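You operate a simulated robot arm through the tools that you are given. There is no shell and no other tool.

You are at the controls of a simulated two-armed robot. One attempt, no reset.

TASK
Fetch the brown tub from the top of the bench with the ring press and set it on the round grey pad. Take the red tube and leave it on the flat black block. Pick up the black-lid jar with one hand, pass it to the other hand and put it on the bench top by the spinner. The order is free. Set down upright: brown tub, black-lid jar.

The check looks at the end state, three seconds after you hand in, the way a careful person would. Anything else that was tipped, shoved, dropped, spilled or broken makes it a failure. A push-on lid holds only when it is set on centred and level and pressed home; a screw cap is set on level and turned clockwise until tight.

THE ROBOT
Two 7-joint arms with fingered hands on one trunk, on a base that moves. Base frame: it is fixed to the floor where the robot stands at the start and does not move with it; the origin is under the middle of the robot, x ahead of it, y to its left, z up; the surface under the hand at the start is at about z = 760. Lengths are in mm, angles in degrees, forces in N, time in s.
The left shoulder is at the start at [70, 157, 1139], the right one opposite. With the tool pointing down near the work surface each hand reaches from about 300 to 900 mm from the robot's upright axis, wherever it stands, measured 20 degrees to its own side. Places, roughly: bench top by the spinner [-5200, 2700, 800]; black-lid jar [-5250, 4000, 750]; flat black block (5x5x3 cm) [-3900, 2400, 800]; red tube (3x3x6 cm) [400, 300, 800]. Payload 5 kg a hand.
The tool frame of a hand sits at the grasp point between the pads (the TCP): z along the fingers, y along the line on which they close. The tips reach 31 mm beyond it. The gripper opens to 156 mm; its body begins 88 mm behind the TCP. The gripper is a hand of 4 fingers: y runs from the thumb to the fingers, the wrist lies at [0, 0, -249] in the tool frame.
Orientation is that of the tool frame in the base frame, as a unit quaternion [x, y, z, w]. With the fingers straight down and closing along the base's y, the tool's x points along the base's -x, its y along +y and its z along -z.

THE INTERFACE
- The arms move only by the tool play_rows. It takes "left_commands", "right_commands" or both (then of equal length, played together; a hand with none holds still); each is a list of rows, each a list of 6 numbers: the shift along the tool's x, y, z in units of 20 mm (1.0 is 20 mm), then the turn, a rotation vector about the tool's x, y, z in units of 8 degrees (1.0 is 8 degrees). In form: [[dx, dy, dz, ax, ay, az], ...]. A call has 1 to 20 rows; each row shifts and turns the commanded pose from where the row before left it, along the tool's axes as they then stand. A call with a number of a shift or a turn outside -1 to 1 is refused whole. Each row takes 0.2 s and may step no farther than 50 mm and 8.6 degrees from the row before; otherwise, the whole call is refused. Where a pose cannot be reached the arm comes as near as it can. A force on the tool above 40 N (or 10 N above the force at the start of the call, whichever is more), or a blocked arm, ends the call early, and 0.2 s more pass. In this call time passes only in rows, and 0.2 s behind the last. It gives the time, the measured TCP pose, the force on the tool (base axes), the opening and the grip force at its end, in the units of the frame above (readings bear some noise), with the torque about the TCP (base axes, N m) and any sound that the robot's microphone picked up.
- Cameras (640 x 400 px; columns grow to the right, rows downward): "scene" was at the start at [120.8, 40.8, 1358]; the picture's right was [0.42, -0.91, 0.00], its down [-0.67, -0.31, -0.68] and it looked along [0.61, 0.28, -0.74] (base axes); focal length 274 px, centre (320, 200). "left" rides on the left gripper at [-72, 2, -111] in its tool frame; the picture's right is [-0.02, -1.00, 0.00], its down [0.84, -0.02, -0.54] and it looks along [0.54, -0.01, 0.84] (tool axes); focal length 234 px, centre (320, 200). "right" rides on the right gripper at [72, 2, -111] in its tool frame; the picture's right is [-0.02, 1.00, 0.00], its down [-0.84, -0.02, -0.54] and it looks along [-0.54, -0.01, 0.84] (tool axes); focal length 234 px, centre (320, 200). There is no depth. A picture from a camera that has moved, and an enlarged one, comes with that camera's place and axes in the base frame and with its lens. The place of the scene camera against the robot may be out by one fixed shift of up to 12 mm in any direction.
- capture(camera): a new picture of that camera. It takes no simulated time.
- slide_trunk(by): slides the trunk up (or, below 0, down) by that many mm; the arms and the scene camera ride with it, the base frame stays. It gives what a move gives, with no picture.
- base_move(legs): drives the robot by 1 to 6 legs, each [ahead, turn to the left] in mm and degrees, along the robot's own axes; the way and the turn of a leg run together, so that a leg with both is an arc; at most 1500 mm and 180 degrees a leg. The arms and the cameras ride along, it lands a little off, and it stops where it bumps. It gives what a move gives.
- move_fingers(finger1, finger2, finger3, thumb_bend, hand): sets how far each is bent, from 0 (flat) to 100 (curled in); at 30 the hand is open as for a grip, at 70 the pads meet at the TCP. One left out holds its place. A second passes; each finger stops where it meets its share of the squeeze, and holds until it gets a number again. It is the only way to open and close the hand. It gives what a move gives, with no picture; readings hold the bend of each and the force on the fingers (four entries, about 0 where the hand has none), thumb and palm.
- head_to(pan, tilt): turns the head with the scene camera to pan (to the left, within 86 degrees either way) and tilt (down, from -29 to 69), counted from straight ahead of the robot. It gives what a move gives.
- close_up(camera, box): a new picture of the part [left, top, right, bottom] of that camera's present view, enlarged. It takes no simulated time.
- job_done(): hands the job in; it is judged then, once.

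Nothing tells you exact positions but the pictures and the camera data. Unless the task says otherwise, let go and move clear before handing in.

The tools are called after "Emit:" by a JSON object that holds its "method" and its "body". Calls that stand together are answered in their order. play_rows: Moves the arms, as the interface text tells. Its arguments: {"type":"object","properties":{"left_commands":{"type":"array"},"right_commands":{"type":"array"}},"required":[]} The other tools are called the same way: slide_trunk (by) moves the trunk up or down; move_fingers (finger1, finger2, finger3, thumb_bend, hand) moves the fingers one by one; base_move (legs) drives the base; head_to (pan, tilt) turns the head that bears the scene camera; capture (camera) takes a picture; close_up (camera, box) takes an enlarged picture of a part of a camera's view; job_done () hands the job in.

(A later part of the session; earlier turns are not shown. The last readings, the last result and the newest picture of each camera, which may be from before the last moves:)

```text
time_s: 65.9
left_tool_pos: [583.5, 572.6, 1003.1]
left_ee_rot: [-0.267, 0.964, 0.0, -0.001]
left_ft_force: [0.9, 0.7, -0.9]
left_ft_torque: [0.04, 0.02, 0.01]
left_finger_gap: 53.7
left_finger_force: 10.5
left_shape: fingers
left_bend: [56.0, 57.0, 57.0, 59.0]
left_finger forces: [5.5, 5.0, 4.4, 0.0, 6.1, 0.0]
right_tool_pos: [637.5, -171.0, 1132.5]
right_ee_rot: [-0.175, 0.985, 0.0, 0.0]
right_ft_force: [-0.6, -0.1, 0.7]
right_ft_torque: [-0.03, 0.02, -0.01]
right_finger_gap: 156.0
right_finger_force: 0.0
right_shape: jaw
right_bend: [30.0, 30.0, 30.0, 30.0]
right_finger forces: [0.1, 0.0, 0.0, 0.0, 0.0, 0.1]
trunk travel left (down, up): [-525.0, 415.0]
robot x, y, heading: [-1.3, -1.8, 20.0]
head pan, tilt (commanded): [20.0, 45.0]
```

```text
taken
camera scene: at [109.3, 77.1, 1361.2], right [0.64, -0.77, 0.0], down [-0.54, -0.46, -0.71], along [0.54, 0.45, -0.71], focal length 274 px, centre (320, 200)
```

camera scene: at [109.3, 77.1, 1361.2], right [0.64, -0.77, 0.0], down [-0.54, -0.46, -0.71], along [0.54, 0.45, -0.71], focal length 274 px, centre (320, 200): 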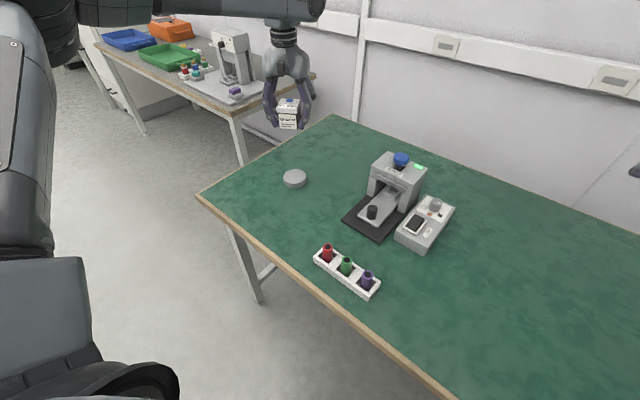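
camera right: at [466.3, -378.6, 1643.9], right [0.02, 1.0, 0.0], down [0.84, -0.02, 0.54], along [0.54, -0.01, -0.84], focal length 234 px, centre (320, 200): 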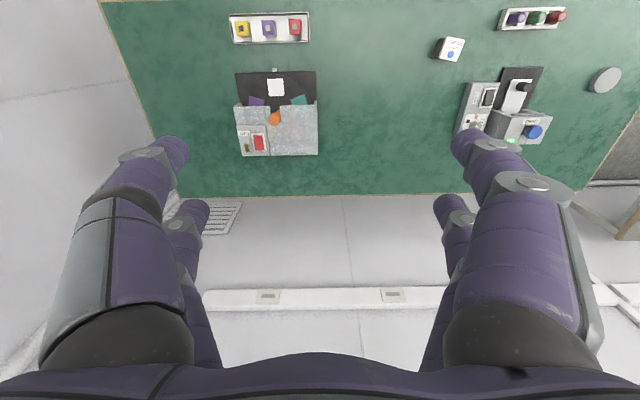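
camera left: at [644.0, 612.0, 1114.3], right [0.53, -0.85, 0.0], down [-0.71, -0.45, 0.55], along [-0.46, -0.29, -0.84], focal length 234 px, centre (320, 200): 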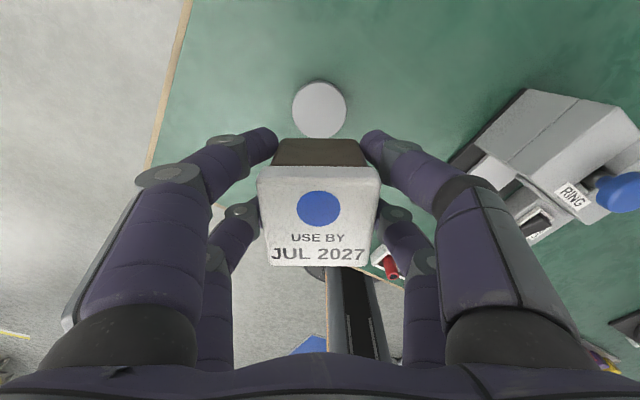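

The pad lies almost exactly under the tub (≈3 mm off), about 76 mm across. I'll correct and lower most of the way.

Emit:
{"method": "play_rows", "body": {"left_commands": [[-0.13, 0.05, 0.6, 0, 0, 0], [0, 0, 1, 0, 0, 0], [0, 0, 1, 0, 0, 0], [0, 0, 1, 0, 0, 0], [0, 0, 1, 0, 0, 0], [0, 0, 1, 0, 0, 0], [0, 0, 1, 0, 0, 0], [0, 0, 1, 0, 0, 0], [0, 0, 0.8, 0, 0, 0]]}}

Emit:
{"method": "capture", "body": {"camera": "left"}}

Emit:
{"method": "close_up", "body": {"camera": "scene", "box": [240, 120, 360, 200]}}

```text
time_s: 67.9
left_tool_pos: [588.6, 575.5, 831.6]
left_ee_rot: [-0.266, 0.964, 0.001, -0.002]
left_ft_force: [0.1, -0.3, -1.1]
left_ft_torque: [0.02, 0.01, 0.0]
left_finger_gap: 54.0
left_finger_force: 10.5
left_shape: fingers
left_bend: [56.0, 57.0, 57.0, 59.0]
left_finger forces: [5.5, 5.0, 4.4, 0.0, 6.1, 0.0]
right_tool_pos: [637.4, -171.3, 1133.9]
right_ee_rot: [-0.175, 0.985, 0.001, 0.0]
right_ft_force: [-0.2, 0.2, -0.7]
right_ft_torque: [-0.04, 0.01, 0.01]
right_finger_gap: 155.8
right_finger_force: 0.0
right_shape: jaw
right_bend: [30.0, 30.0, 30.0, 30.0]
right_finger forces: [0.1, 0.1, 0.1, 0.1, 0.0, 0.0]
trunk travel left (down, up): [-525.0, 415.0]
robot x, y, heading: [1.1, -1.7, 20.0]
head pan, tilt (commanded): [20.0, 45.0]
```

```text
taken
camera left: at [648.8, 615.4, 943.3], right [0.53, -0.85, 0.0], down [-0.71, -0.45, 0.55], along [-0.46, -0.29, -0.84], focal length 234 px, centre (320, 200)
```

left: 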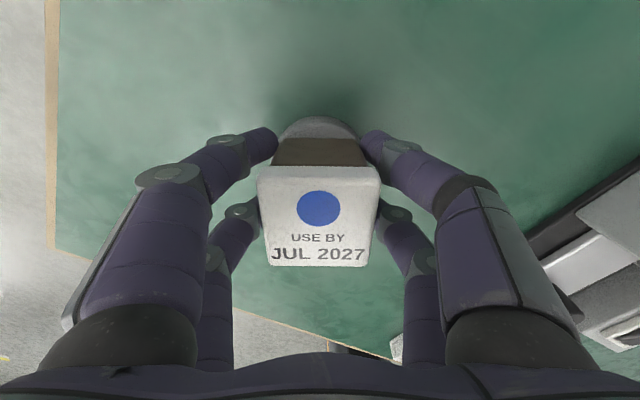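

```text
5.00 times, centred on (300, 160) of scene
camera zoom: at [108.7, 77.0, 1361.3], right [0.64, -0.77, 0.0], down [-0.54, -0.46, -0.71], along [0.54, 0.45, -0.71], focal length 1370 px, centre (420, 400)
```

zoom: 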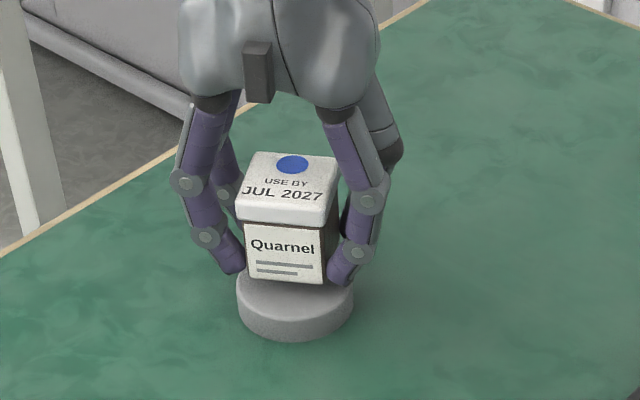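

The tub is just above the pad. I'll zoom in with the left camera to check centring before the final lowering.

Emit:
{"method": "close_up", "body": {"camera": "left", "box": [250, 90, 390, 180]}}

Emit:
{"method": "close_up", "body": {"camera": "scene", "box": [270, 140, 330, 195]}}

```text
4.44 times, centred on (320, 135) of left
camera zoom: at [648.8, 615.4, 943.3], right [0.53, -0.85, 0.0], down [-0.71, -0.45, 0.55], along [-0.46, -0.29, -0.84], focal length 1041 px, centre (320, 489)
```

zoom: 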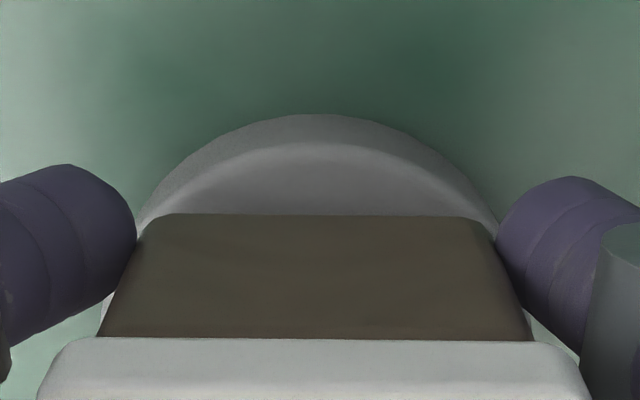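

```text
7.27 times, centred on (300, 168) of scene
camera zoom: at [108.7, 77.0, 1361.3], right [0.64, -0.77, 0.0], down [-0.54, -0.46, -0.71], along [0.54, 0.45, -0.71], focal length 1993 px, centre (466, 436)
```

zoom: 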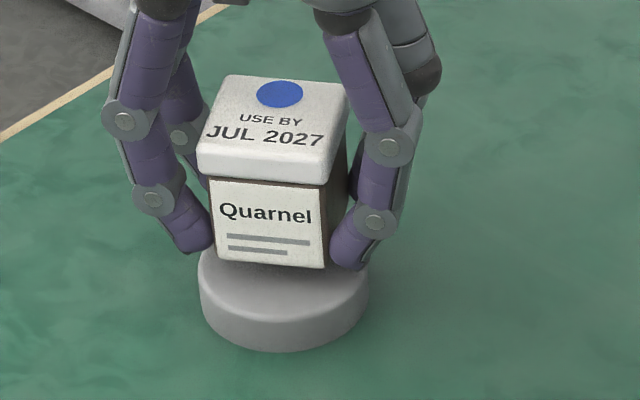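

The tub is about 8 mm too far outward relative to the pad centre; the pad top is near z≈779. I'll shift back and lower gently, watching the force.

Emit:
{"method": "play_rows", "body": {"left_commands": [[0.4, 0.05, 0, 0, 0, 0], [0, 0, 0.2, 0, 0, 0], [0, 0, 0.15, 0, 0, 0]]}}

Emit:
{"method": "close_up", "body": {"camera": "left", "box": [250, 90, 390, 180]}}

Emit:
{"method": "close_up", "body": {"camera": "scene", "box": [270, 140, 330, 195]}}

```text
time_s: 68.7
left_tool_pos: [579.2, 572.7, 828.5]
left_ee_rot: [-0.265, 0.964, 0.0, 0.001]
left_ft_force: [-0.5, 0.3, -0.7]
left_ft_torque: [-0.02, -0.02, -0.02]
left_finger_gap: 53.8
left_finger_force: 10.3
left_shape: fingers
left_bend: [56.0, 57.0, 57.0, 59.0]
left_finger forces: [5.5, 5.0, 4.5, 0.0, 6.0, 0.1]
right_tool_pos: [636.2, -172.3, 1132.4]
right_ee_rot: [-0.175, 0.985, 0.0, 0.0]
right_ft_force: [0.1, 0.1, 0.1]
right_ft_torque: [-0.03, -0.01, 0.01]
right_finger_gap: 155.9
right_finger_force: 0.0
right_shape: jaw
right_bend: [30.0, 30.0, 30.0, 30.0]
right_finger forces: [0.1, 0.0, 0.0, 0.0, 0.0, 0.0]
trunk travel left (down, up): [-525.0, 415.0]
robot x, y, heading: [0.9, -3.6, 19.8]
head pan, tilt (commanded): [20.0, 45.0]
```

```text
4.44 times, centred on (320, 135) of left
camera zoom: at [639.7, 611.4, 939.2], right [0.53, -0.85, 0.0], down [-0.71, -0.45, 0.54], along [-0.46, -0.29, -0.84], focal length 1041 px, centre (320, 489)
```

zoom: 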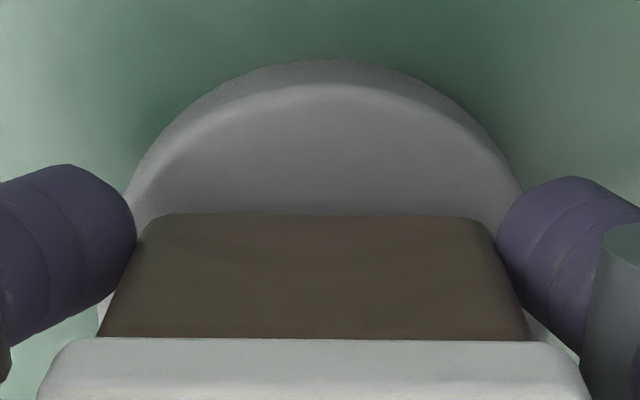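

```text
7.27 times, centred on (300, 168) of scene
camera zoom: at [108.2, 76.6, 1361.4], right [0.64, -0.77, 0.0], down [-0.54, -0.46, -0.71], along [0.54, 0.45, -0.71], focal length 1993 px, centre (466, 436)
```

zoom: 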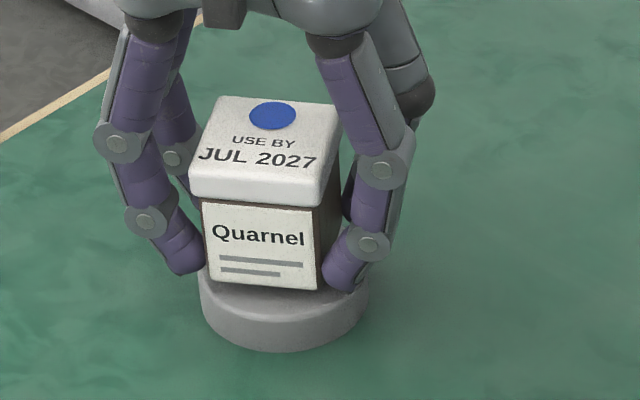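

The tub is now centred on the pad to within a few millimetres. I'll nudge slightly and lower the last centimetre in small steps.

Emit:
{"method": "play_rows", "body": {"left_commands": [[0, -0.12, 0.1, 0, 0, 0], [0, 0, 0.15, 0, 0, 0], [0, 0, 0.15, 0, 0, 0]]}}

Emit:
{"method": "close_up", "body": {"camera": "scene", "box": [270, 140, 330, 195]}}

```text
time_s: 69.5
left_tool_pos: [580.6, 569.2, 819.1]
left_ee_rot: [-0.267, 0.964, 0.0, 0.0]
left_ft_force: [-1.1, 0.6, -0.3]
left_ft_torque: [0.04, 0.02, 0.03]
left_finger_gap: 53.6
left_finger_force: 11.2
left_shape: fingers
left_bend: [56.0, 57.0, 57.0, 59.0]
left_finger forces: [5.8, 5.2, 4.4, 0.0, 6.2, 0.0]
right_tool_pos: [636.5, -170.7, 1132.0]
right_ee_rot: [-0.174, 0.985, 0.0, 0.0]
right_ft_force: [-0.4, 0.3, 0.2]
right_ft_torque: [-0.04, -0.03, 0.0]
right_finger_gap: 156.1
right_finger_force: 0.2
right_shape: jaw
right_bend: [30.0, 30.0, 30.0, 30.0]
right_finger forces: [0.0, 0.0, 0.1, 0.0, 0.0, 0.1]
trunk travel left (down, up): [-525.0, 415.0]
robot x, y, heading: [-0.8, 0.8, 20.1]
head pan, tilt (commanded): [20.0, 45.0]
```

```text
7.27 times, centred on (300, 168) of scene
camera zoom: at [108.1, 76.4, 1361.4], right [0.64, -0.77, 0.0], down [-0.54, -0.45, -0.71], along [0.54, 0.46, -0.71], focal length 1993 px, centre (466, 436)
```

zoom: 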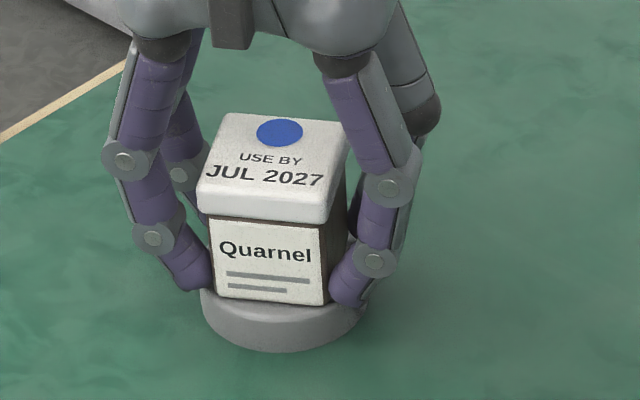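

The tub is nearly touching the pad. One or two millimetres more, then check the force.

Emit:
{"method": "play_rows", "body": {"left_commands": [[0, 0, 0.08, 0, 0, 0]]}}

Emit:
{"method": "close_up", "body": {"camera": "scene", "box": [270, 140, 330, 195]}}

Emit:
{"method": "close_up", "body": {"camera": "left", "box": [250, 90, 390, 180]}}

```text
time_s: 69.9
left_tool_pos: [579.8, 569.1, 819.1]
left_ee_rot: [-0.266, 0.964, 0.001, 0.001]
left_ft_force: [0.1, 0.7, 4.2]
left_ft_torque: [0.04, 0.0, -0.04]
left_finger_gap: 53.7
left_finger_force: 11.0
left_shape: fingers
left_bend: [56.0, 57.0, 57.0, 59.0]
left_finger forces: [5.9, 5.3, 4.6, 0.0, 6.4, 0.1]
right_tool_pos: [636.8, -172.6, 1133.3]
right_ee_rot: [-0.174, 0.985, 0.001, 0.001]
right_ft_force: [-0.6, 0.0, -0.5]
right_ft_torque: [0.0, 0.02, 0.0]
right_finger_gap: 155.9
right_finger_force: 0.0
right_shape: jaw
right_bend: [30.0, 30.0, 30.0, 30.0]
right_finger forces: [0.0, 0.0, 0.0, 0.0, 0.0, 0.0]
trunk travel left (down, up): [-525.0, 415.0]
robot x, y, heading: [-0.3, 3.1, 20.1]
head pan, tilt (commanded): [20.0, 45.0]
```

```text
7.27 times, centred on (300, 168) of scene
camera zoom: at [107.8, 76.2, 1361.5], right [0.64, -0.77, 0.0], down [-0.54, -0.45, -0.71], along [0.54, 0.46, -0.71], focal length 1993 px, centre (466, 436)
```

zoom: 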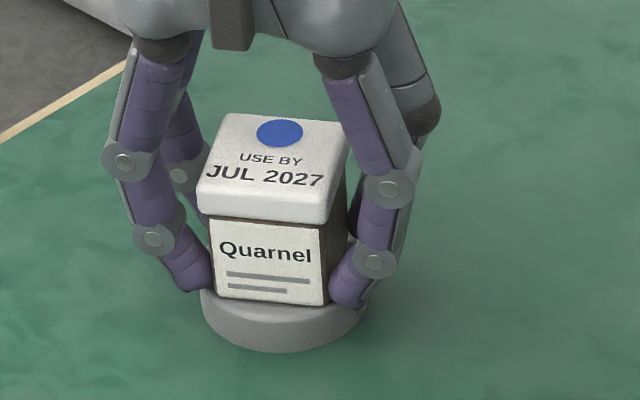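

```text
4.44 times, centred on (320, 135) of left
camera zoom: at [640.2, 608.6, 931.0], right [0.53, -0.85, 0.0], down [-0.71, -0.45, 0.54], along [-0.46, -0.29, -0.84], focal length 1041 px, centre (320, 489)
```

zoom: 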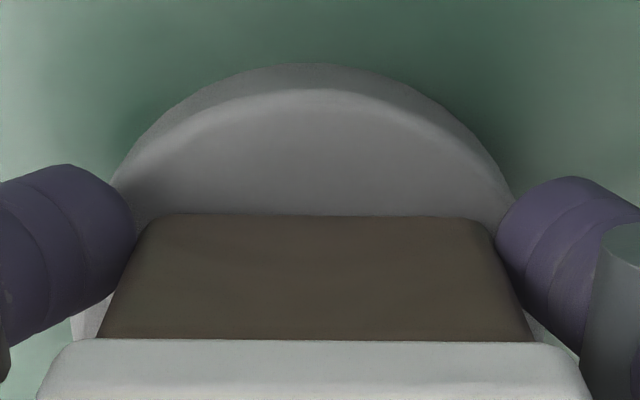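

The tub is resting on the pad (force 4 N). I'll open the fingers and rise straight up.

Emit:
{"method": "move_fingers", "body": {"hand": "left", "finger1": 50, "finger2": 50, "finger3": 50, "thumb_bend": 50}}

Emit:
{"method": "move_fingers", "body": {"hand": "left", "finger1": 30, "finger2": 30, "finger3": 30, "thumb_bend": 30}}

Emit:
{"method": "play_rows", "body": {"left_commands": [[0, 0, -0.5, 0, 0, 0], [0, 0, -1, 0, 0, 0], [0, 0, -1, 0, 0, 0], [0, 0, -1, 0, 0, 0], [0, 0, -1, 0, 0, 0], [0, 0, -1, 0, 0, 0], [0, 0, -1, 0, 0, 0], [0, 0, -1, 0, 0, 0], [0, 0, -1, 0, 0, 0], [0, 0, -1, 0, 0, 0]]}}

Emit:
{"method": "capture", "body": {"camera": "left"}}

Emit:
{"method": "capture", "body": {"camera": "scene"}}

Emit:
{"method": "close_up", "body": {"camera": "scene", "box": [260, 130, 340, 200]}}

```text
time_s: 70.9
left_tool_pos: [579.3, 569.1, 819.0]
left_ee_rot: [-0.267, 0.964, 0.0, 0.0]
left_ft_force: [-0.8, 0.1, -0.5]
left_ft_torque: [0.04, 0.0, -0.03]
left_finger_gap: 80.3
left_finger_force: 0.1
left_shape: fingers
left_bend: [50.0, 50.0, 50.0, 50.0]
left_finger forces: [0.0, 0.1, 0.1, 0.0, 0.0, 0.0]
right_tool_pos: [636.0, -171.9, 1133.0]
right_ee_rot: [-0.174, 0.985, 0.0, 0.001]
right_ft_force: [-0.2, 0.1, -0.2]
right_ft_torque: [0.02, 0.02, -0.01]
right_finger_gap: 155.7
right_finger_force: 0.0
right_shape: jaw
right_bend: [30.0, 30.0, 30.0, 30.0]
right_finger forces: [0.0, 0.0, 0.1, 0.1, 0.1, 0.1]
trunk travel left (down, up): [-525.0, 415.0]
robot x, y, heading: [0.2, 1.7, 20.0]
head pan, tilt (commanded): [20.0, 45.0]
```

```text
time_s: 71.9
left_tool_pos: [578.8, 570.3, 819.5]
left_ee_rot: [-0.266, 0.964, 0.0, 0.0]
left_ft_force: [0.6, -0.7, 0.1]
left_ft_torque: [-0.01, 0.03, -0.01]
left_finger_gap: 159.6
left_finger_force: 0.0
left_shape: fingers
left_bend: [30.0, 30.0, 30.0, 30.0]
left_finger forces: [0.0, 0.1, 0.1, 0.0, 0.1, 0.0]
right_tool_pos: [634.7, -170.7, 1134.1]
right_ee_rot: [-0.175, 0.985, 0.0, 0.0]
right_ft_force: [0.0, -0.4, -0.2]
right_ft_torque: [-0.03, -0.03, 0.0]
right_finger_gap: 155.8
right_finger_force: 0.1
right_shape: jaw
right_bend: [30.0, 30.0, 30.0, 30.0]
right_finger forces: [0.1, 0.0, 0.0, 0.0, 0.0, 0.0]
trunk travel left (down, up): [-525.0, 415.0]
robot x, y, heading: [0.6, 1.3, 20.2]
head pan, tilt (commanded): [20.0, 45.0]
```

```text
time_s: 74.1
left_tool_pos: [581.1, 566.8, 1010.4]
left_ee_rot: [-0.267, 0.964, 0.0, 0.0]
left_ft_force: [-0.5, -0.7, -0.4]
left_ft_torque: [0.0, -0.04, 0.01]
left_finger_gap: 159.9
left_finger_force: 0.1
left_shape: fingers
left_bend: [30.0, 30.0, 30.0, 30.0]
left_finger forces: [0.0, 0.0, 0.0, 0.1, 0.0, 0.0]
right_tool_pos: [635.5, -172.1, 1132.1]
right_ee_rot: [-0.175, 0.985, 0.0, 0.0]
right_ft_force: [0.5, 0.4, -0.1]
right_ft_torque: [0.02, 0.03, 0.02]
right_finger_gap: 156.0
right_finger_force: 0.0
right_shape: jaw
right_bend: [30.0, 30.0, 30.0, 30.0]
right_finger forces: [0.1, 0.0, 0.1, 0.1, 0.0, 0.1]
trunk travel left (down, up): [-525.0, 415.0]
robot x, y, heading: [3.1, 1.5, 20.2]
head pan, tilt (commanded): [20.0, 45.0]
```

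```text
taken
camera left: at [640.5, 606.6, 1120.9], right [0.53, -0.85, 0.0], down [-0.71, -0.45, 0.55], along [-0.46, -0.29, -0.84], focal length 234 px, centre (320, 200)
```

left: 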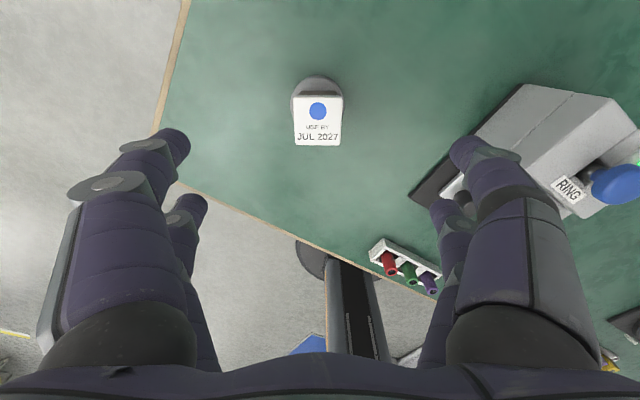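

```text
taken
camera scene: at [107.9, 75.9, 1361.4], right [0.64, -0.77, 0.0], down [-0.54, -0.45, -0.71], along [0.54, 0.46, -0.71], focal length 274 px, centre (320, 200)
```

scene: 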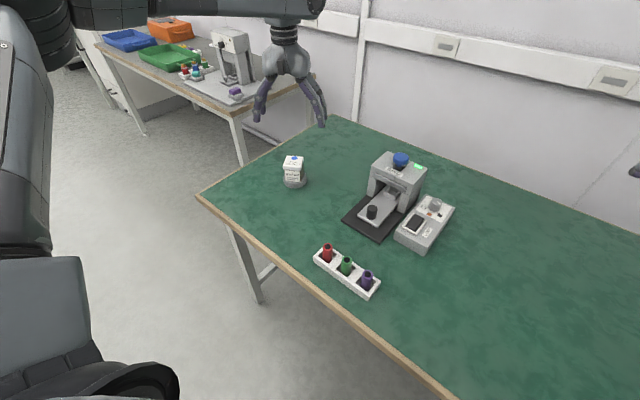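

```text
5.71 times, centred on (300, 165) of scene
camera zoom: at [107.9, 75.9, 1361.4], right [0.64, -0.77, 0.0], down [-0.54, -0.45, -0.71], along [0.54, 0.46, -0.71], focal length 1566 px, centre (434, 400)
```

zoom: 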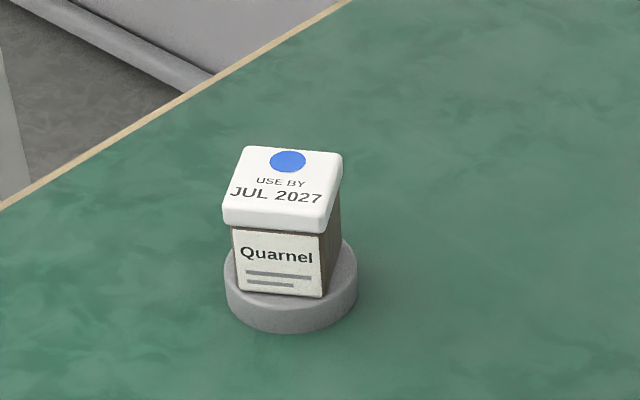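

The tub stands upright and centred on the pad. Next is the red tube in the rack at about [408, 300]: I'll turn the left hand so it closes across the rack and move above the tube.

Emit:
{"method": "play_rows", "body": {"left_commands": [[0, 0, 0, 0, 0, -0.924], [0, 0, 0, 0, 0, -0.924], [0, 0, 0, 0, 0, -0.924], [0, 0, 0, 0, 0, -0.924], [0, 0, 0, 0, 0, -0.924], [0, 0, 0, 0, 0, -0.924], [0, 0, 0, 0, 0, -0.924], [0, 0, 0, 0, 0, -0.924]]}}

Emit:
{"method": "play_rows", "body": {"left_commands": [[0.95, 0.6, 0.15, 0, 0, 0], [0.95, 0.6, 0.15, 0, 0, 0], [0.95, 0.6, 0.15, 0, 0, 0], [0.95, 0.6, 0.15, 0, 0, 0], [0.95, 0.6, 0.15, 0, 0, 0], [0.95, 0.6, 0.15, 0, 0, 0], [0.95, 0.6, 0.15, 0, 0, 0], [0.95, 0.6, 0.15, 0, 0, 0], [0.95, 0.6, 0.15, 0, 0, 0], [0.95, 0.6, 0.15, 0, 0, 0], [0.95, 0.6, 0.15, 0, 0, 0], [0.95, 0.6, 0.15, 0, 0, 0], [0.95, 0.6, 0.15, 0, 0, 0], [0.95, 0.6, 0.15, 0, 0, 0]]}}

Emit:
{"method": "capture", "body": {"camera": "left"}}

Emit:
{"method": "capture", "body": {"camera": "scene"}}

```text
time_s: 75.9
left_tool_pos: [563.6, 627.7, 1010.4]
left_ee_rot: [-0.699, 0.715, -0.008, -0.005]
left_ft_force: [-0.2, 0.8, -0.8]
left_ft_torque: [-0.05, -0.02, 0.02]
left_finger_gap: 159.8
left_finger_force: 0.0
left_shape: fingers
left_bend: [30.0, 30.0, 30.0, 30.0]
left_finger forces: [0.0, 0.1, 0.0, 0.0, 0.0, 0.0]
left hand out of reach, approached as far as the arm can: row 7, 8
right_tool_pos: [636.4, -169.1, 1134.1]
right_ee_rot: [-0.175, 0.985, -0.001, 0.001]
right_ft_force: [-0.2, 0.9, -0.4]
right_ft_torque: [-0.04, -0.03, 0.01]
right_finger_gap: 156.0
right_finger_force: 0.1
right_shape: jaw
right_bend: [30.0, 30.0, 30.0, 30.0]
right_finger forces: [0.1, 0.0, 0.0, 0.0, 0.1, 0.0]
trunk travel left (down, up): [-525.0, 415.0]
robot x, y, heading: [1.6, -3.7, 19.9]
head pan, tilt (commanded): [20.0, 45.0]
```

```text
time_s: 78.9
left_tool_pos: [336.7, 574.0, 987.6]
left_ee_rot: [-0.704, 0.71, -0.004, -0.003]
left_ft_force: [0.2, -0.3, 0.4]
left_ft_torque: [0.01, -0.02, 0.02]
left_finger_gap: 159.9
left_finger_force: 0.0
left_shape: fingers
left_bend: [30.0, 30.0, 30.0, 30.0]
left_finger forces: [0.1, 0.0, 0.0, 0.0, 0.0, 0.1]
left hand out of reach, approached as far as the arm can: row 1, 2, 3, 4, 5, 6, 7, 8, 9, 10, 11, 12, 13, 14
right_tool_pos: [635.4, -172.3, 1133.9]
right_ee_rot: [-0.174, 0.985, 0.0, 0.001]
right_ft_force: [-0.4, -0.5, -0.1]
right_ft_torque: [0.0, -0.04, 0.01]
right_finger_gap: 155.6
right_finger_force: 0.1
right_shape: jaw
right_bend: [30.0, 30.0, 30.0, 30.0]
right_finger forces: [0.0, 0.0, 0.1, 0.0, 0.0, 0.1]
trunk travel left (down, up): [-525.0, 415.0]
robot x, y, heading: [-2.0, 2.2, 20.0]
head pan, tilt (commanded): [20.0, 45.0]
```

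```text
taken
camera left: at [335.0, 649.4, 1098.0], right [1.0, 0.02, 0.0], down [0.01, -0.83, 0.55], along [0.01, -0.55, -0.83], focal length 234 px, centre (320, 200)
```

left: 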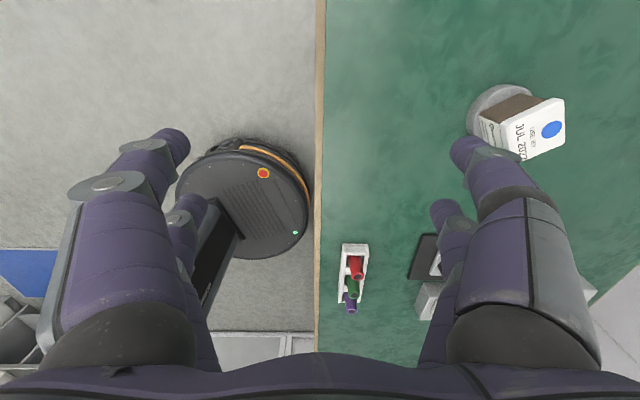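

```text
taken
camera scene: at [107.4, 76.3, 1361.5], right [0.64, -0.77, 0.0], down [-0.54, -0.45, -0.71], along [0.54, 0.46, -0.71], focal length 274 px, centre (320, 200)
```

scene: 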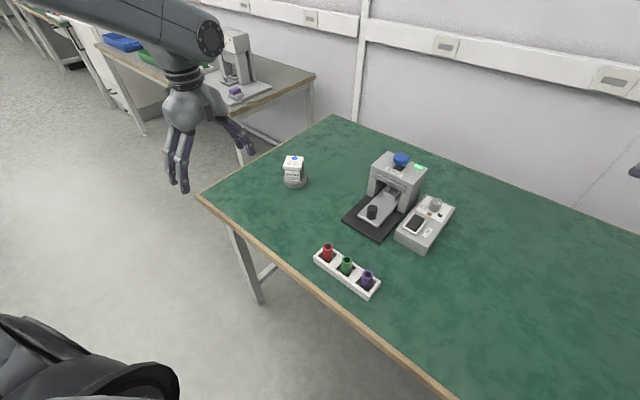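

That wrist yaw is at the left arm's limit. Turning the robot to about +58° puts the tube in the right hand's good zone with a comfortable wrist angle, so I'll untwist the left hand and use the right one.

Emit:
{"method": "play_rows", "body": {"left_commands": [[0, 0, -0.5, 0, 0, 0.924], [0, 0, -0.5, 0, 0, 0.924], [0, 0, -0.5, 0, 0, 0.924], [0, 0, -0.5, 0, 0, 0.924], [0, 0, -0.5, 0, 0, 0.924], [0, 0, -0.5, 0, 0, 0.924], [0, 0, -0.5, 0, 0, 0.924], [0, 0, -0.5, 0, 0, 0.924]]}}

Emit:
{"method": "base_move", "body": {"legs": [[0, 38]]}}

Emit:
{"method": "head_to", "body": {"pan": -30, "tilt": 45}}

Emit:
{"method": "capture", "body": {"camera": "scene"}}

Emit:
{"method": "capture", "body": {"camera": "right"}}

```text
time_s: 80.7
left_tool_pos: [338.4, 576.7, 1066.3]
left_ee_rot: [-0.266, 0.964, 0.0, 0.0]
left_ft_force: [-1.2, 0.5, -0.2]
left_ft_torque: [0.01, -0.03, 0.01]
left_finger_gap: 160.1
left_finger_force: 0.1
left_shape: fingers
left_bend: [30.0, 30.0, 30.0, 30.0]
left_finger forces: [0.1, 0.0, 0.1, 0.0, 0.0, 0.0]
right_tool_pos: [635.5, -170.9, 1133.7]
right_ee_rot: [-0.174, 0.985, 0.0, 0.0]
right_ft_force: [0.3, 0.2, 0.0]
right_ft_torque: [-0.01, 0.0, -0.01]
right_finger_gap: 156.0
right_finger_force: 0.1
right_shape: jaw
right_bend: [30.0, 30.0, 30.0, 30.0]
right_finger forces: [0.1, 0.0, 0.0, 0.1, 0.1, 0.0]
trunk travel left (down, up): [-525.0, 415.0]
robot x, y, heading: [0.9, -2.4, 20.1]
head pan, tilt (commanded): [20.0, 45.0]
```

```text
time_s: 82.9
left_tool_pos: [-93.6, 661.6, 1067.7]
left_ee_rot: [-0.57, 0.822, -0.001, -0.001]
left_ft_force: [-0.3, -0.2, -0.5]
left_ft_torque: [0.02, 0.0, -0.02]
left_finger_gap: 159.8
left_finger_force: 0.0
left_shape: fingers
left_bend: [30.0, 30.0, 30.0, 30.0]
left_finger forces: [0.0, 0.0, 0.0, 0.0, 0.1, 0.1]
right_tool_pos: [603.6, 263.7, 1133.1]
right_ee_rot: [-0.489, 0.872, 0.0, -0.001]
right_ft_force: [-0.1, 0.1, -0.2]
right_ft_torque: [-0.01, -0.02, 0.0]
right_finger_gap: 155.6
right_finger_force: 0.0
right_shape: jaw
right_bend: [30.0, 30.0, 30.0, 30.0]
right_finger forces: [0.0, 0.0, 0.1, 0.0, 0.0, 0.0]
trunk travel left (down, up): [-525.0, 415.0]
robot x, y, heading: [-2.2, 1.9, 58.6]
head pan, tilt (commanded): [20.0, 45.0]
```

```text
time_s: 84.0
left_tool_pos: [-95.3, 660.9, 1067.6]
left_ee_rot: [-0.57, 0.821, 0.001, 0.0]
left_ft_force: [0.0, -0.5, 0.1]
left_ft_torque: [0.01, 0.02, -0.03]
left_finger_gap: 159.7
left_finger_force: 0.1
left_shape: fingers
left_bend: [30.0, 30.0, 30.0, 30.0]
left_finger forces: [0.1, 0.1, 0.0, 0.0, 0.0, 0.0]
right_tool_pos: [604.9, 263.8, 1132.9]
right_ee_rot: [-0.489, 0.872, 0.0, 0.0]
right_ft_force: [-0.3, 0.0, 0.2]
right_ft_torque: [0.03, 0.0, 0.03]
right_finger_gap: 155.9
right_finger_force: 0.1
right_shape: jaw
right_bend: [30.0, 30.0, 30.0, 30.0]
right_finger forces: [0.1, 0.0, 0.1, 0.1, 0.1, 0.0]
trunk travel left (down, up): [-525.0, 415.0]
robot x, y, heading: [3.0, -1.9, 58.6]
head pan, tilt (commanded): [-30.0, 45.0]
```

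```text
taken
camera scene: at [96.1, 89.0, 1361.4], right [0.48, -0.88, 0.0], down [-0.62, -0.34, -0.71], along [0.62, 0.34, -0.71], focal length 274 px, centre (320, 200)
```

scene: 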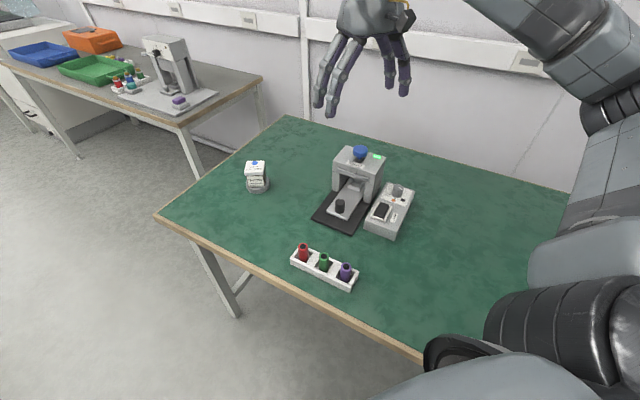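

```text
taken
camera right: at [564.8, 200.7, 1243.9], right [-0.84, 0.54, 0.0], down [0.45, 0.71, 0.54], along [0.3, 0.46, -0.84], focal length 234 px, centre (320, 200)
```

right: 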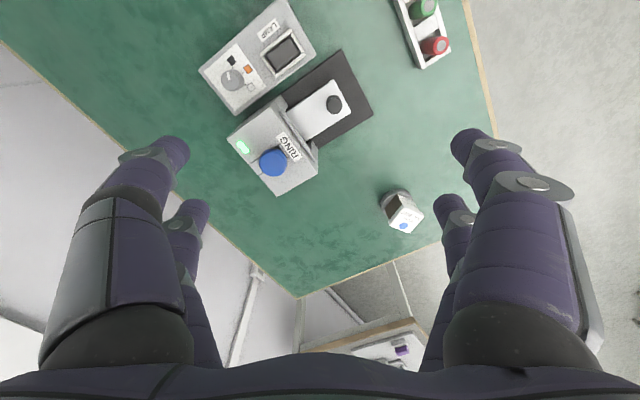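

The robot now faces +58.6°, and the right hand hangs over the ring press at z≈1133. I'll turn it to yaw 90° and bring it above the red tube.

Emit:
{"method": "play_rows", "body": {"right_commands": [[0, 0, 0, 0, 0, -0.985], [0, 0, 0, 0, 0, -0.985], [0, 0, 0, 0, 0, -0.985], [0, 0, 0, 0, 0, -0.985], [-0.18, 0.98, 0, 0, 0, 0], [-0.18, 0.98, 0, 0, 0, 0], [-0.18, 0.98, 0.5, 0, 0, 0], [-0.18, 0.98, 0.7, 0, 0, 0], [-0.18, 0.98, 0.8, 0, 0, 0], [-0.18, 0.98, 1, 0, 0, 0], [-0.18, 0.98, 1, 0, 0, 0], [-0.18, 0.98, 1, 0, 0, 0], [-0.18, 0.98, 1, 0, 0, 0], [-0.18, 0.98, 1, 0, 0, 0]]}}

Emit:
{"method": "capture", "body": {"camera": "right"}}

Emit:
{"method": "capture", "body": {"camera": "scene"}}

```text
time_s: 87.0
left_tool_pos: [-94.1, 661.5, 1067.5]
left_ee_rot: [-0.57, 0.821, 0.0, 0.0]
left_ft_force: [-0.4, 0.2, -0.1]
left_ft_torque: [-0.01, 0.0, 0.0]
left_finger_gap: 159.9
left_finger_force: 0.1
left_shape: fingers
left_bend: [30.0, 30.0, 30.0, 30.0]
left_finger forces: [0.1, 0.0, 0.0, 0.0, 0.0, 0.0]
right_tool_pos: [407.1, 297.9, 993.0]
right_ee_rot: [0.707, -0.707, 0.0, 0.001]
right_ft_force: [-0.1, -0.5, -0.9]
right_ft_torque: [-0.03, 0.02, -0.05]
right_finger_gap: 155.9
right_finger_force: 0.0
right_shape: jaw
right_bend: [30.0, 30.0, 30.0, 30.0]
right_finger forces: [0.0, 0.0, 0.1, 0.0, 0.0, 0.0]
trunk travel left (down, up): [-525.0, 415.0]
robot x, y, heading: [1.1, 0.2, 58.9]
head pan, tilt (commanded): [-30.0, 45.0]
```

```text
taken
camera right: at [405.5, 224.8, 1104.3], right [-1.0, 0.02, 0.0], down [0.02, 0.84, 0.54], along [0.01, 0.54, -0.84], focal length 234 px, centre (320, 200)
```

right: 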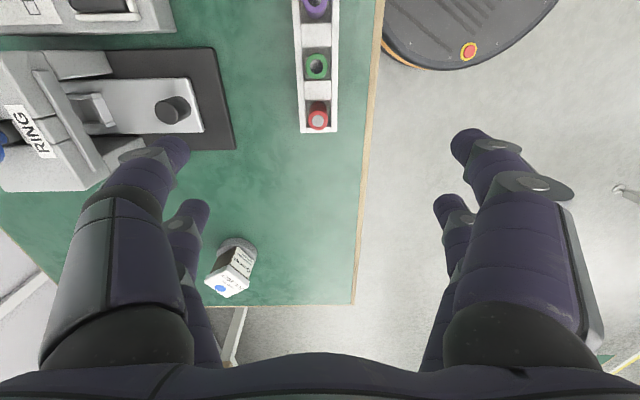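

```text
taken
camera scene: at [96.1, 89.2, 1361.4], right [0.48, -0.88, 0.0], down [-0.62, -0.34, -0.71], along [0.62, 0.34, -0.71], focal length 274 px, centre (320, 200)
```

scene: 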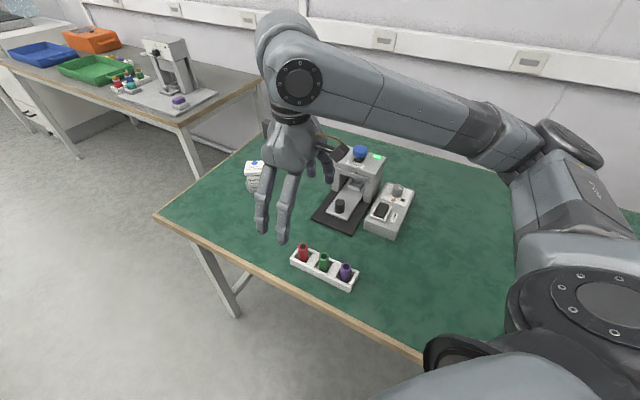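

The right hand reached the spot without trouble, and the red tube shows just above image centre. I'll zoom to locate it precisely.

Emit:
{"method": "close_up", "body": {"camera": "right", "box": [255, 0, 385, 150]}}

Emit:
{"method": "close_up", "body": {"camera": "scene", "box": [270, 220, 380, 300]}}

```text
2.67 times, centred on (320, 75) of right
camera zoom: at [405.5, 224.8, 1104.3], right [-1.0, 0.02, 0.0], down [0.02, 0.84, 0.54], along [0.01, 0.54, -0.84], focal length 624 px, centre (320, 533)
```

zoom: 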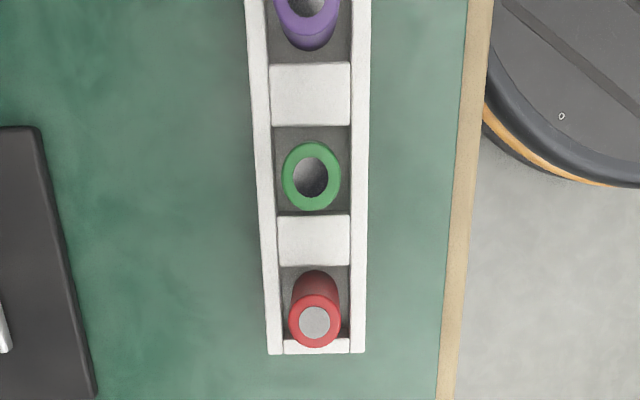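

```text
5.00 times, centred on (325, 260) of scene
camera zoom: at [96.1, 89.2, 1361.4], right [0.48, -0.88, 0.0], down [-0.62, -0.34, -0.71], along [0.62, 0.34, -0.71], focal length 1370 px, centre (295, -100)
```

zoom: 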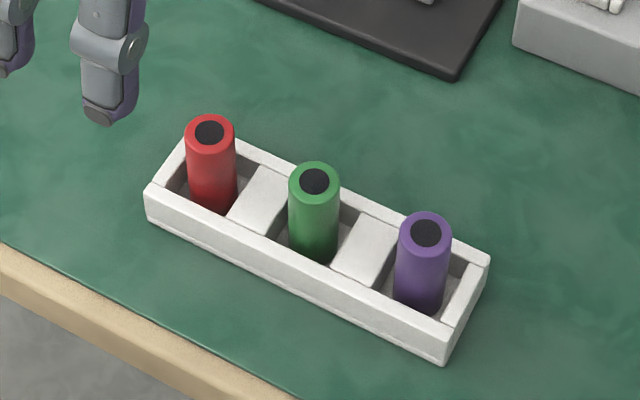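

The tube (about 25 mm wide) would slip between the two finger pairs if centred, so I'll grip it with one pair only (finger 1 and thumb, at tool x=+24), which leaves the other pair beyond the rack's end. I'll shift 22 mm in +y and come lower.

Emit:
{"method": "play_rows", "body": {"right_commands": [[-0.55, -0.03, 0, 0, 0, 0], [-0.55, -0.03, 0, 0, 0, 0], [0, 0, 1, 0, 0, 0], [0, 0, 1, 0, 0, 0], [0, 0, 1, 0, 0, 0], [0, 0, 1, 0, 0, 0], [0, 0, 1, 0, 0, 0], [0, 0, 0.5, 0, 0, 0]]}}

Emit:
{"method": "close_up", "body": {"camera": "right", "box": [220, 60, 420, 220]}}

Emit:
{"method": "close_up", "body": {"camera": "scene", "box": [240, 180, 380, 300]}}

```text
time_s: 88.8
left_tool_pos: [-96.1, 661.4, 1067.5]
left_ee_rot: [-0.57, 0.822, 0.0, 0.0]
left_ft_force: [-0.1, -0.7, 0.3]
left_ft_torque: [0.0, -0.03, 0.02]
left_finger_gap: 159.8
left_finger_force: 0.1
left_shape: fingers
left_bend: [30.0, 30.0, 30.0, 30.0]
left_finger forces: [0.0, 0.0, 0.0, 0.0, 0.0, 0.0]
right_tool_pos: [411.1, 320.1, 881.8]
right_ee_rot: [0.709, -0.706, 0.0, 0.0]
right_ft_force: [-0.3, -0.3, 0.0]
right_ft_torque: [0.03, -0.02, 0.01]
right_finger_gap: 155.9
right_finger_force: 0.1
right_shape: jaw
right_bend: [30.0, 30.0, 30.0, 30.0]
right_finger forces: [0.1, 0.0, 0.0, 0.0, 0.0, 0.1]
trunk travel left (down, up): [-525.0, 415.0]
robot x, y, heading: [3.6, -0.3, 58.5]
head pan, tilt (commanded): [-30.0, 45.0]
```

```text
2.50 times, centred on (320, 140) of right
camera zoom: at [408.7, 246.6, 993.2], right [-1.0, 0.02, 0.0], down [0.02, 0.84, 0.54], along [0.01, 0.54, -0.84], focal length 585 px, centre (320, 350)
```

zoom: 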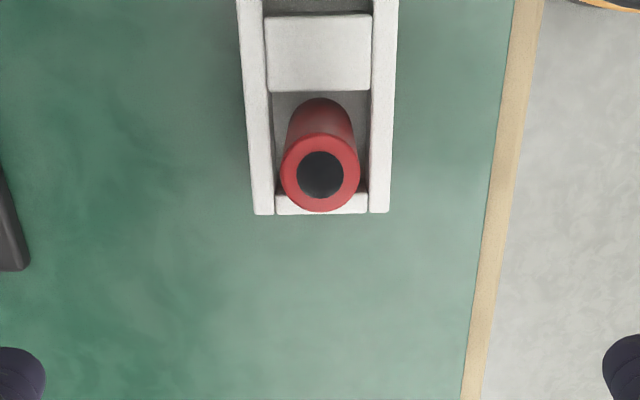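

```text
3.33 times, centred on (310, 240) of scene
camera zoom: at [96.3, 88.8, 1361.4], right [0.48, -0.88, 0.0], down [-0.62, -0.34, -0.71], along [0.62, 0.34, -0.71], focal length 913 px, centre (353, 67)
```

zoom: 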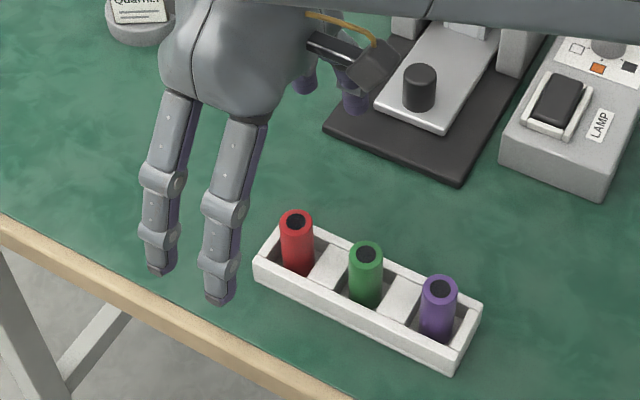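

The tube lines up with the finger‑1/thumb pair. I'll lower to about z=838 and compare fingertip height with the tube and rack.

Emit:
{"method": "play_rows", "body": {"right_commands": [[0, 0.06, 1, 0, 0, 0], [0, 0, 1, 0, 0, 0], [0, 0, 0.2, 0, 0, 0]]}}

Emit:
{"method": "move_fingers", "body": {"hand": "right", "finger1": 56, "thumb_bend": 56}}

Emit:
{"method": "capture", "body": {"camera": "right"}}

Emit:
{"method": "close_up", "body": {"camera": "scene", "box": [240, 200, 360, 290]}}

```text
time_s: 89.7
left_tool_pos: [-95.5, 661.7, 1067.3]
left_ee_rot: [-0.57, 0.822, 0.0, 0.0]
left_ft_force: [0.3, 0.3, -0.4]
left_ft_torque: [-0.03, 0.0, 0.0]
left_finger_gap: 159.8
left_finger_force: 0.2
left_shape: fingers
left_bend: [30.0, 30.0, 30.0, 30.0]
left_finger forces: [0.0, 0.1, 0.0, 0.0, 0.0, 0.0]
right_tool_pos: [408.7, 318.9, 838.1]
right_ee_rot: [0.708, -0.706, -0.001, -0.001]
right_ft_force: [-0.3, -0.8, -0.1]
right_ft_torque: [-0.01, 0.0, 0.02]
right_finger_gap: 156.0
right_finger_force: 0.1
right_shape: jaw
right_bend: [30.0, 30.0, 30.0, 30.0]
right_finger forces: [0.1, 0.0, 0.1, 0.1, 0.0, 0.1]
trunk travel left (down, up): [-525.0, 415.0]
robot x, y, heading: [-0.9, 0.3, 58.7]
head pan, tilt (commanded): [-30.0, 45.0]
```

```text
time_s: 90.7
left_tool_pos: [-94.7, 662.7, 1067.5]
left_ee_rot: [-0.57, 0.822, 0.0, 0.0]
left_ft_force: [-0.1, -0.9, -0.2]
left_ft_torque: [0.0, -0.03, -0.02]
left_finger_gap: 159.7
left_finger_force: 0.1
left_shape: fingers
left_bend: [30.0, 30.0, 30.0, 30.0]
left_finger forces: [0.0, 0.0, 0.1, 0.1, 0.0, 0.0]
right_tool_pos: [409.2, 319.8, 838.2]
right_ee_rot: [0.709, -0.706, -0.001, 0.0]
right_ft_force: [0.4, -0.7, -0.2]
right_ft_torque: [-0.03, 0.02, 0.01]
right_finger_gap: 57.7
right_finger_force: 0.1
right_shape: fingers
right_bend: [56.0, 30.0, 30.0, 56.0]
right_finger forces: [0.0, 0.0, 0.1, 0.1, 0.0, 0.0]
trunk travel left (down, up): [-525.0, 415.0]
robot x, y, heading: [1.3, -0.7, 58.6]
head pan, tilt (commanded): [-30.0, 45.0]
```

```text
taken
camera right: at [406.6, 246.7, 949.3], right [-1.0, 0.02, 0.0], down [0.02, 0.84, 0.54], along [0.01, 0.54, -0.84], focal length 234 px, centre (320, 200)
```

right: 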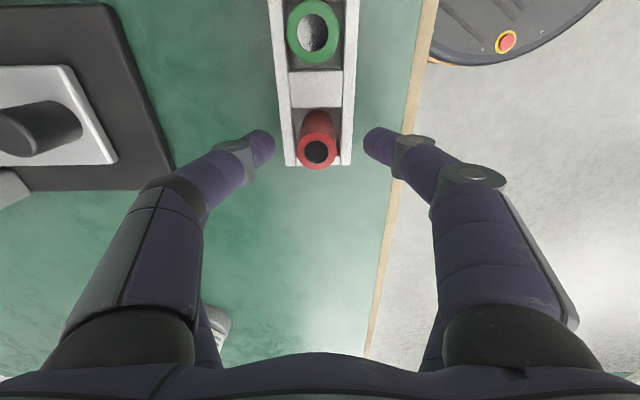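

```text
4.44 times, centred on (300, 245) of scene
camera zoom: at [96.2, 88.9, 1361.4], right [0.48, -0.88, 0.0], down [-0.62, -0.34, -0.71], along [0.62, 0.34, -0.71], focal length 1218 px, centre (409, 0)
```

zoom: 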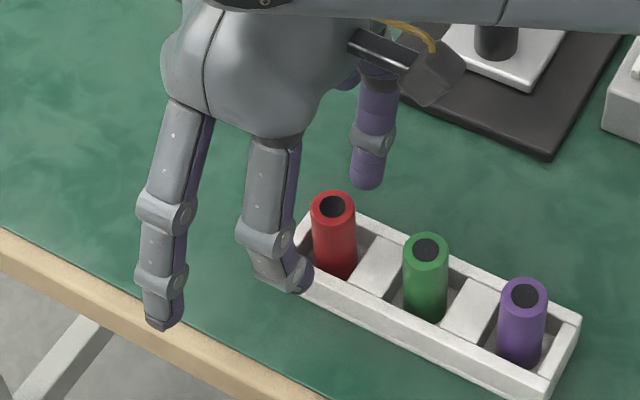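

The tube's top is at z≈826 and the rack walls at about 780. I'll lower 12 mm more and close the finger‑1/thumb pair on the tube.

Emit:
{"method": "play_rows", "body": {"right_commands": [[0, 0, 0.3, 0, 0, 0], [0, 0, 0.3, 0, 0, 0]]}}

Emit:
{"method": "move_fingers", "body": {"hand": "right", "finger1": 62, "thumb_bend": 62}}

Emit:
{"method": "capture", "body": {"camera": "right"}}

Emit:
{"method": "close_up", "body": {"camera": "scene", "box": [240, 200, 360, 290]}}

```text
time_s: 91.2
left_tool_pos: [-94.9, 661.5, 1066.9]
left_ee_rot: [-0.57, 0.822, 0.0, 0.0]
left_ft_force: [0.2, 0.9, 0.4]
left_ft_torque: [-0.02, -0.01, 0.0]
left_finger_gap: 159.5
left_finger_force: 0.1
left_shape: fingers
left_bend: [30.0, 30.0, 30.0, 30.0]
left_finger forces: [0.0, 0.1, 0.0, 0.0, 0.0, 0.0]
right_tool_pos: [407.4, 320.3, 826.2]
right_ee_rot: [0.708, -0.706, 0.0, 0.0]
right_ft_force: [-0.2, 0.6, 0.1]
right_ft_torque: [0.01, -0.01, -0.03]
right_finger_gap: 57.7
right_finger_force: 0.0
right_shape: fingers
right_bend: [56.0, 30.0, 30.0, 56.0]
right_finger forces: [0.0, 0.0, 0.0, 0.0, 0.0, 0.0]
trunk travel left (down, up): [-525.0, 415.0]
robot x, y, heading: [1.9, -4.9, 58.9]
head pan, tilt (commanded): [-30.0, 45.0]
```

```text
time_s: 92.2
left_tool_pos: [-95.1, 662.1, 1067.6]
left_ee_rot: [-0.57, 0.822, 0.001, 0.0]
left_ft_force: [-0.1, 0.6, 0.6]
left_ft_torque: [0.0, 0.01, 0.02]
left_finger_gap: 159.7
left_finger_force: 0.1
left_shape: fingers
left_bend: [30.0, 30.0, 30.0, 30.0]
left_finger forces: [0.0, 0.1, 0.0, 0.0, 0.0, 0.0]
right_tool_pos: [407.9, 320.6, 826.8]
right_ee_rot: [0.708, -0.706, 0.0, 0.0]
right_ft_force: [0.0, -0.1, -1.1]
right_ft_torque: [-0.01, -0.03, 0.03]
right_finger_gap: 34.3
right_finger_force: 0.0
right_shape: fingers
right_bend: [62.0, 30.0, 30.0, 62.0]
right_finger forces: [0.1, 0.0, 0.0, 0.0, 0.1, 0.1]
trunk travel left (down, up): [-525.0, 415.0]
robot x, y, heading: [0.2, -2.1, 58.6]
head pan, tilt (commanded): [-30.0, 45.0]
```

```text
taken
camera right: at [405.8, 246.9, 937.4], right [-1.0, 0.02, 0.0], down [0.02, 0.84, 0.54], along [0.01, 0.54, -0.84], focal length 234 px, centre (320, 200)
```

right: 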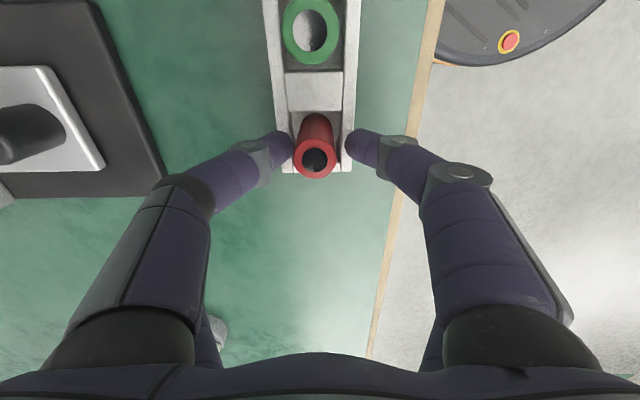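

```text
4.44 times, centred on (300, 245) of scene
camera zoom: at [96.2, 88.9, 1361.4], right [0.48, -0.88, 0.0], down [-0.62, -0.34, -0.71], along [0.62, 0.34, -0.71], focal length 1218 px, centre (409, 0)
```

zoom: 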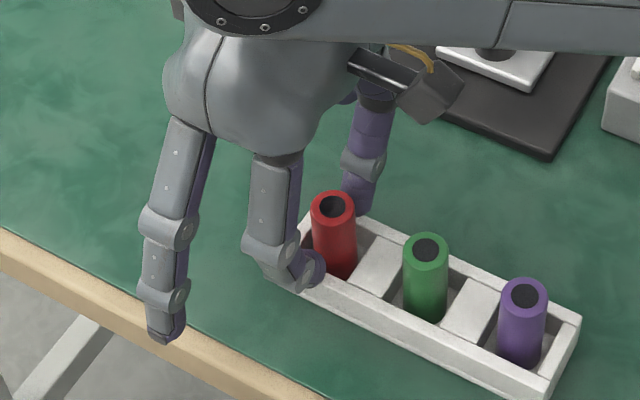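

The tips flank the tube, which is ~3 mm off their midline. I'll nudge the hand and close until the pair grips.

Emit:
{"method": "play_rows", "body": {"right_commands": [[0.12, -0.14, 0, 0, 0, 0]]}}

Emit:
{"method": "move_fingers", "body": {"hand": "right", "finger1": 70, "thumb_bend": 70}}

Emit:
{"method": "capture", "body": {"camera": "right"}}

Emit:
{"method": "close_up", "body": {"camera": "scene", "box": [240, 200, 360, 290]}}

```text
time_s: 92.7
left_tool_pos: [-95.8, 661.9, 1067.1]
left_ee_rot: [-0.57, 0.821, 0.001, 0.0]
left_ft_force: [-0.7, -0.5, 0.0]
left_ft_torque: [0.01, 0.03, -0.02]
left_finger_gap: 159.6
left_finger_force: 0.1
left_shape: fingers
left_bend: [30.0, 30.0, 30.0, 30.0]
left_finger forces: [0.0, 0.0, 0.1, 0.0, 0.1, 0.0]
right_tool_pos: [410.2, 316.1, 826.7]
right_ee_rot: [0.708, -0.706, 0.0, -0.001]
right_ft_force: [-0.3, 0.3, 0.3]
right_ft_torque: [-0.02, -0.01, -0.01]
right_finger_gap: 34.5
right_finger_force: 0.0
right_shape: fingers
right_bend: [62.0, 30.0, 30.0, 62.0]
right_finger forces: [0.1, 0.0, 0.0, 0.0, 0.0, 0.1]
trunk travel left (down, up): [-525.0, 415.0]
robot x, y, heading: [1.8, 2.9, 58.4]
head pan, tilt (commanded): [-30.0, 45.0]
```

```text
time_s: 93.7
left_tool_pos: [-94.4, 661.6, 1067.2]
left_ee_rot: [-0.57, 0.821, 0.0, 0.0]
left_ft_force: [-0.5, 0.1, 0.6]
left_ft_torque: [0.01, 0.0, 0.01]
left_finger_gap: 159.7
left_finger_force: 0.1
left_shape: fingers
left_bend: [30.0, 30.0, 30.0, 30.0]
left_finger forces: [0.0, 0.1, 0.1, 0.1, 0.0, 0.0]
right_tool_pos: [410.6, 317.2, 827.0]
right_ee_rot: [0.708, -0.707, -0.001, 0.0]
right_ft_force: [0.3, -0.7, 0.4]
right_ft_torque: [0.05, -0.02, -0.02]
right_finger_gap: 22.6
right_finger_force: 6.3
right_shape: fingers
right_bend: [64.0, 30.0, 30.0, 67.0]
right_finger forces: [6.1, 0.1, 0.0, 0.1, 6.1, 0.1]
trunk travel left (down, up): [-525.0, 415.0]
robot x, y, heading: [0.5, -1.2, 58.9]
head pan, tilt (commanded): [-30.0, 45.0]
```

```text
taken
camera right: at [408.9, 243.7, 937.1], right [-1.0, 0.02, 0.0], down [0.02, 0.84, 0.54], along [0.01, 0.54, -0.84], focal length 234 px, centre (320, 200)
```

right: 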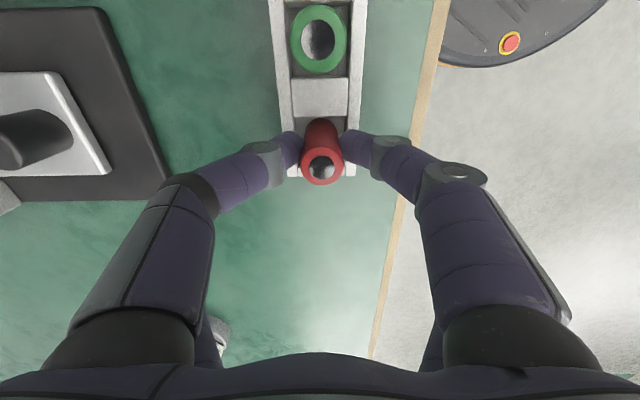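

```text
4.44 times, centred on (300, 245) of scene
camera zoom: at [96.2, 88.8, 1361.4], right [0.48, -0.88, 0.0], down [-0.62, -0.34, -0.71], along [0.62, 0.34, -0.71], focal length 1218 px, centre (409, 0)
```

zoom: 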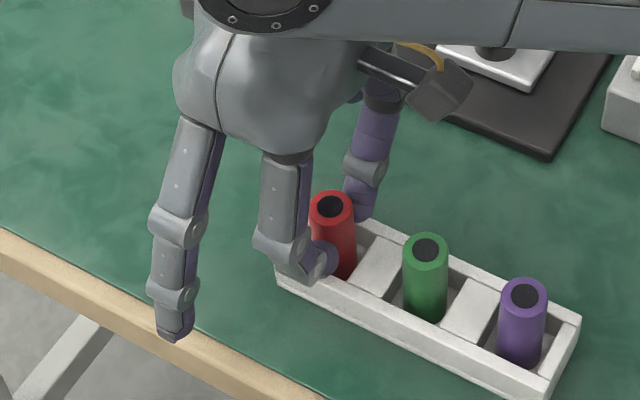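

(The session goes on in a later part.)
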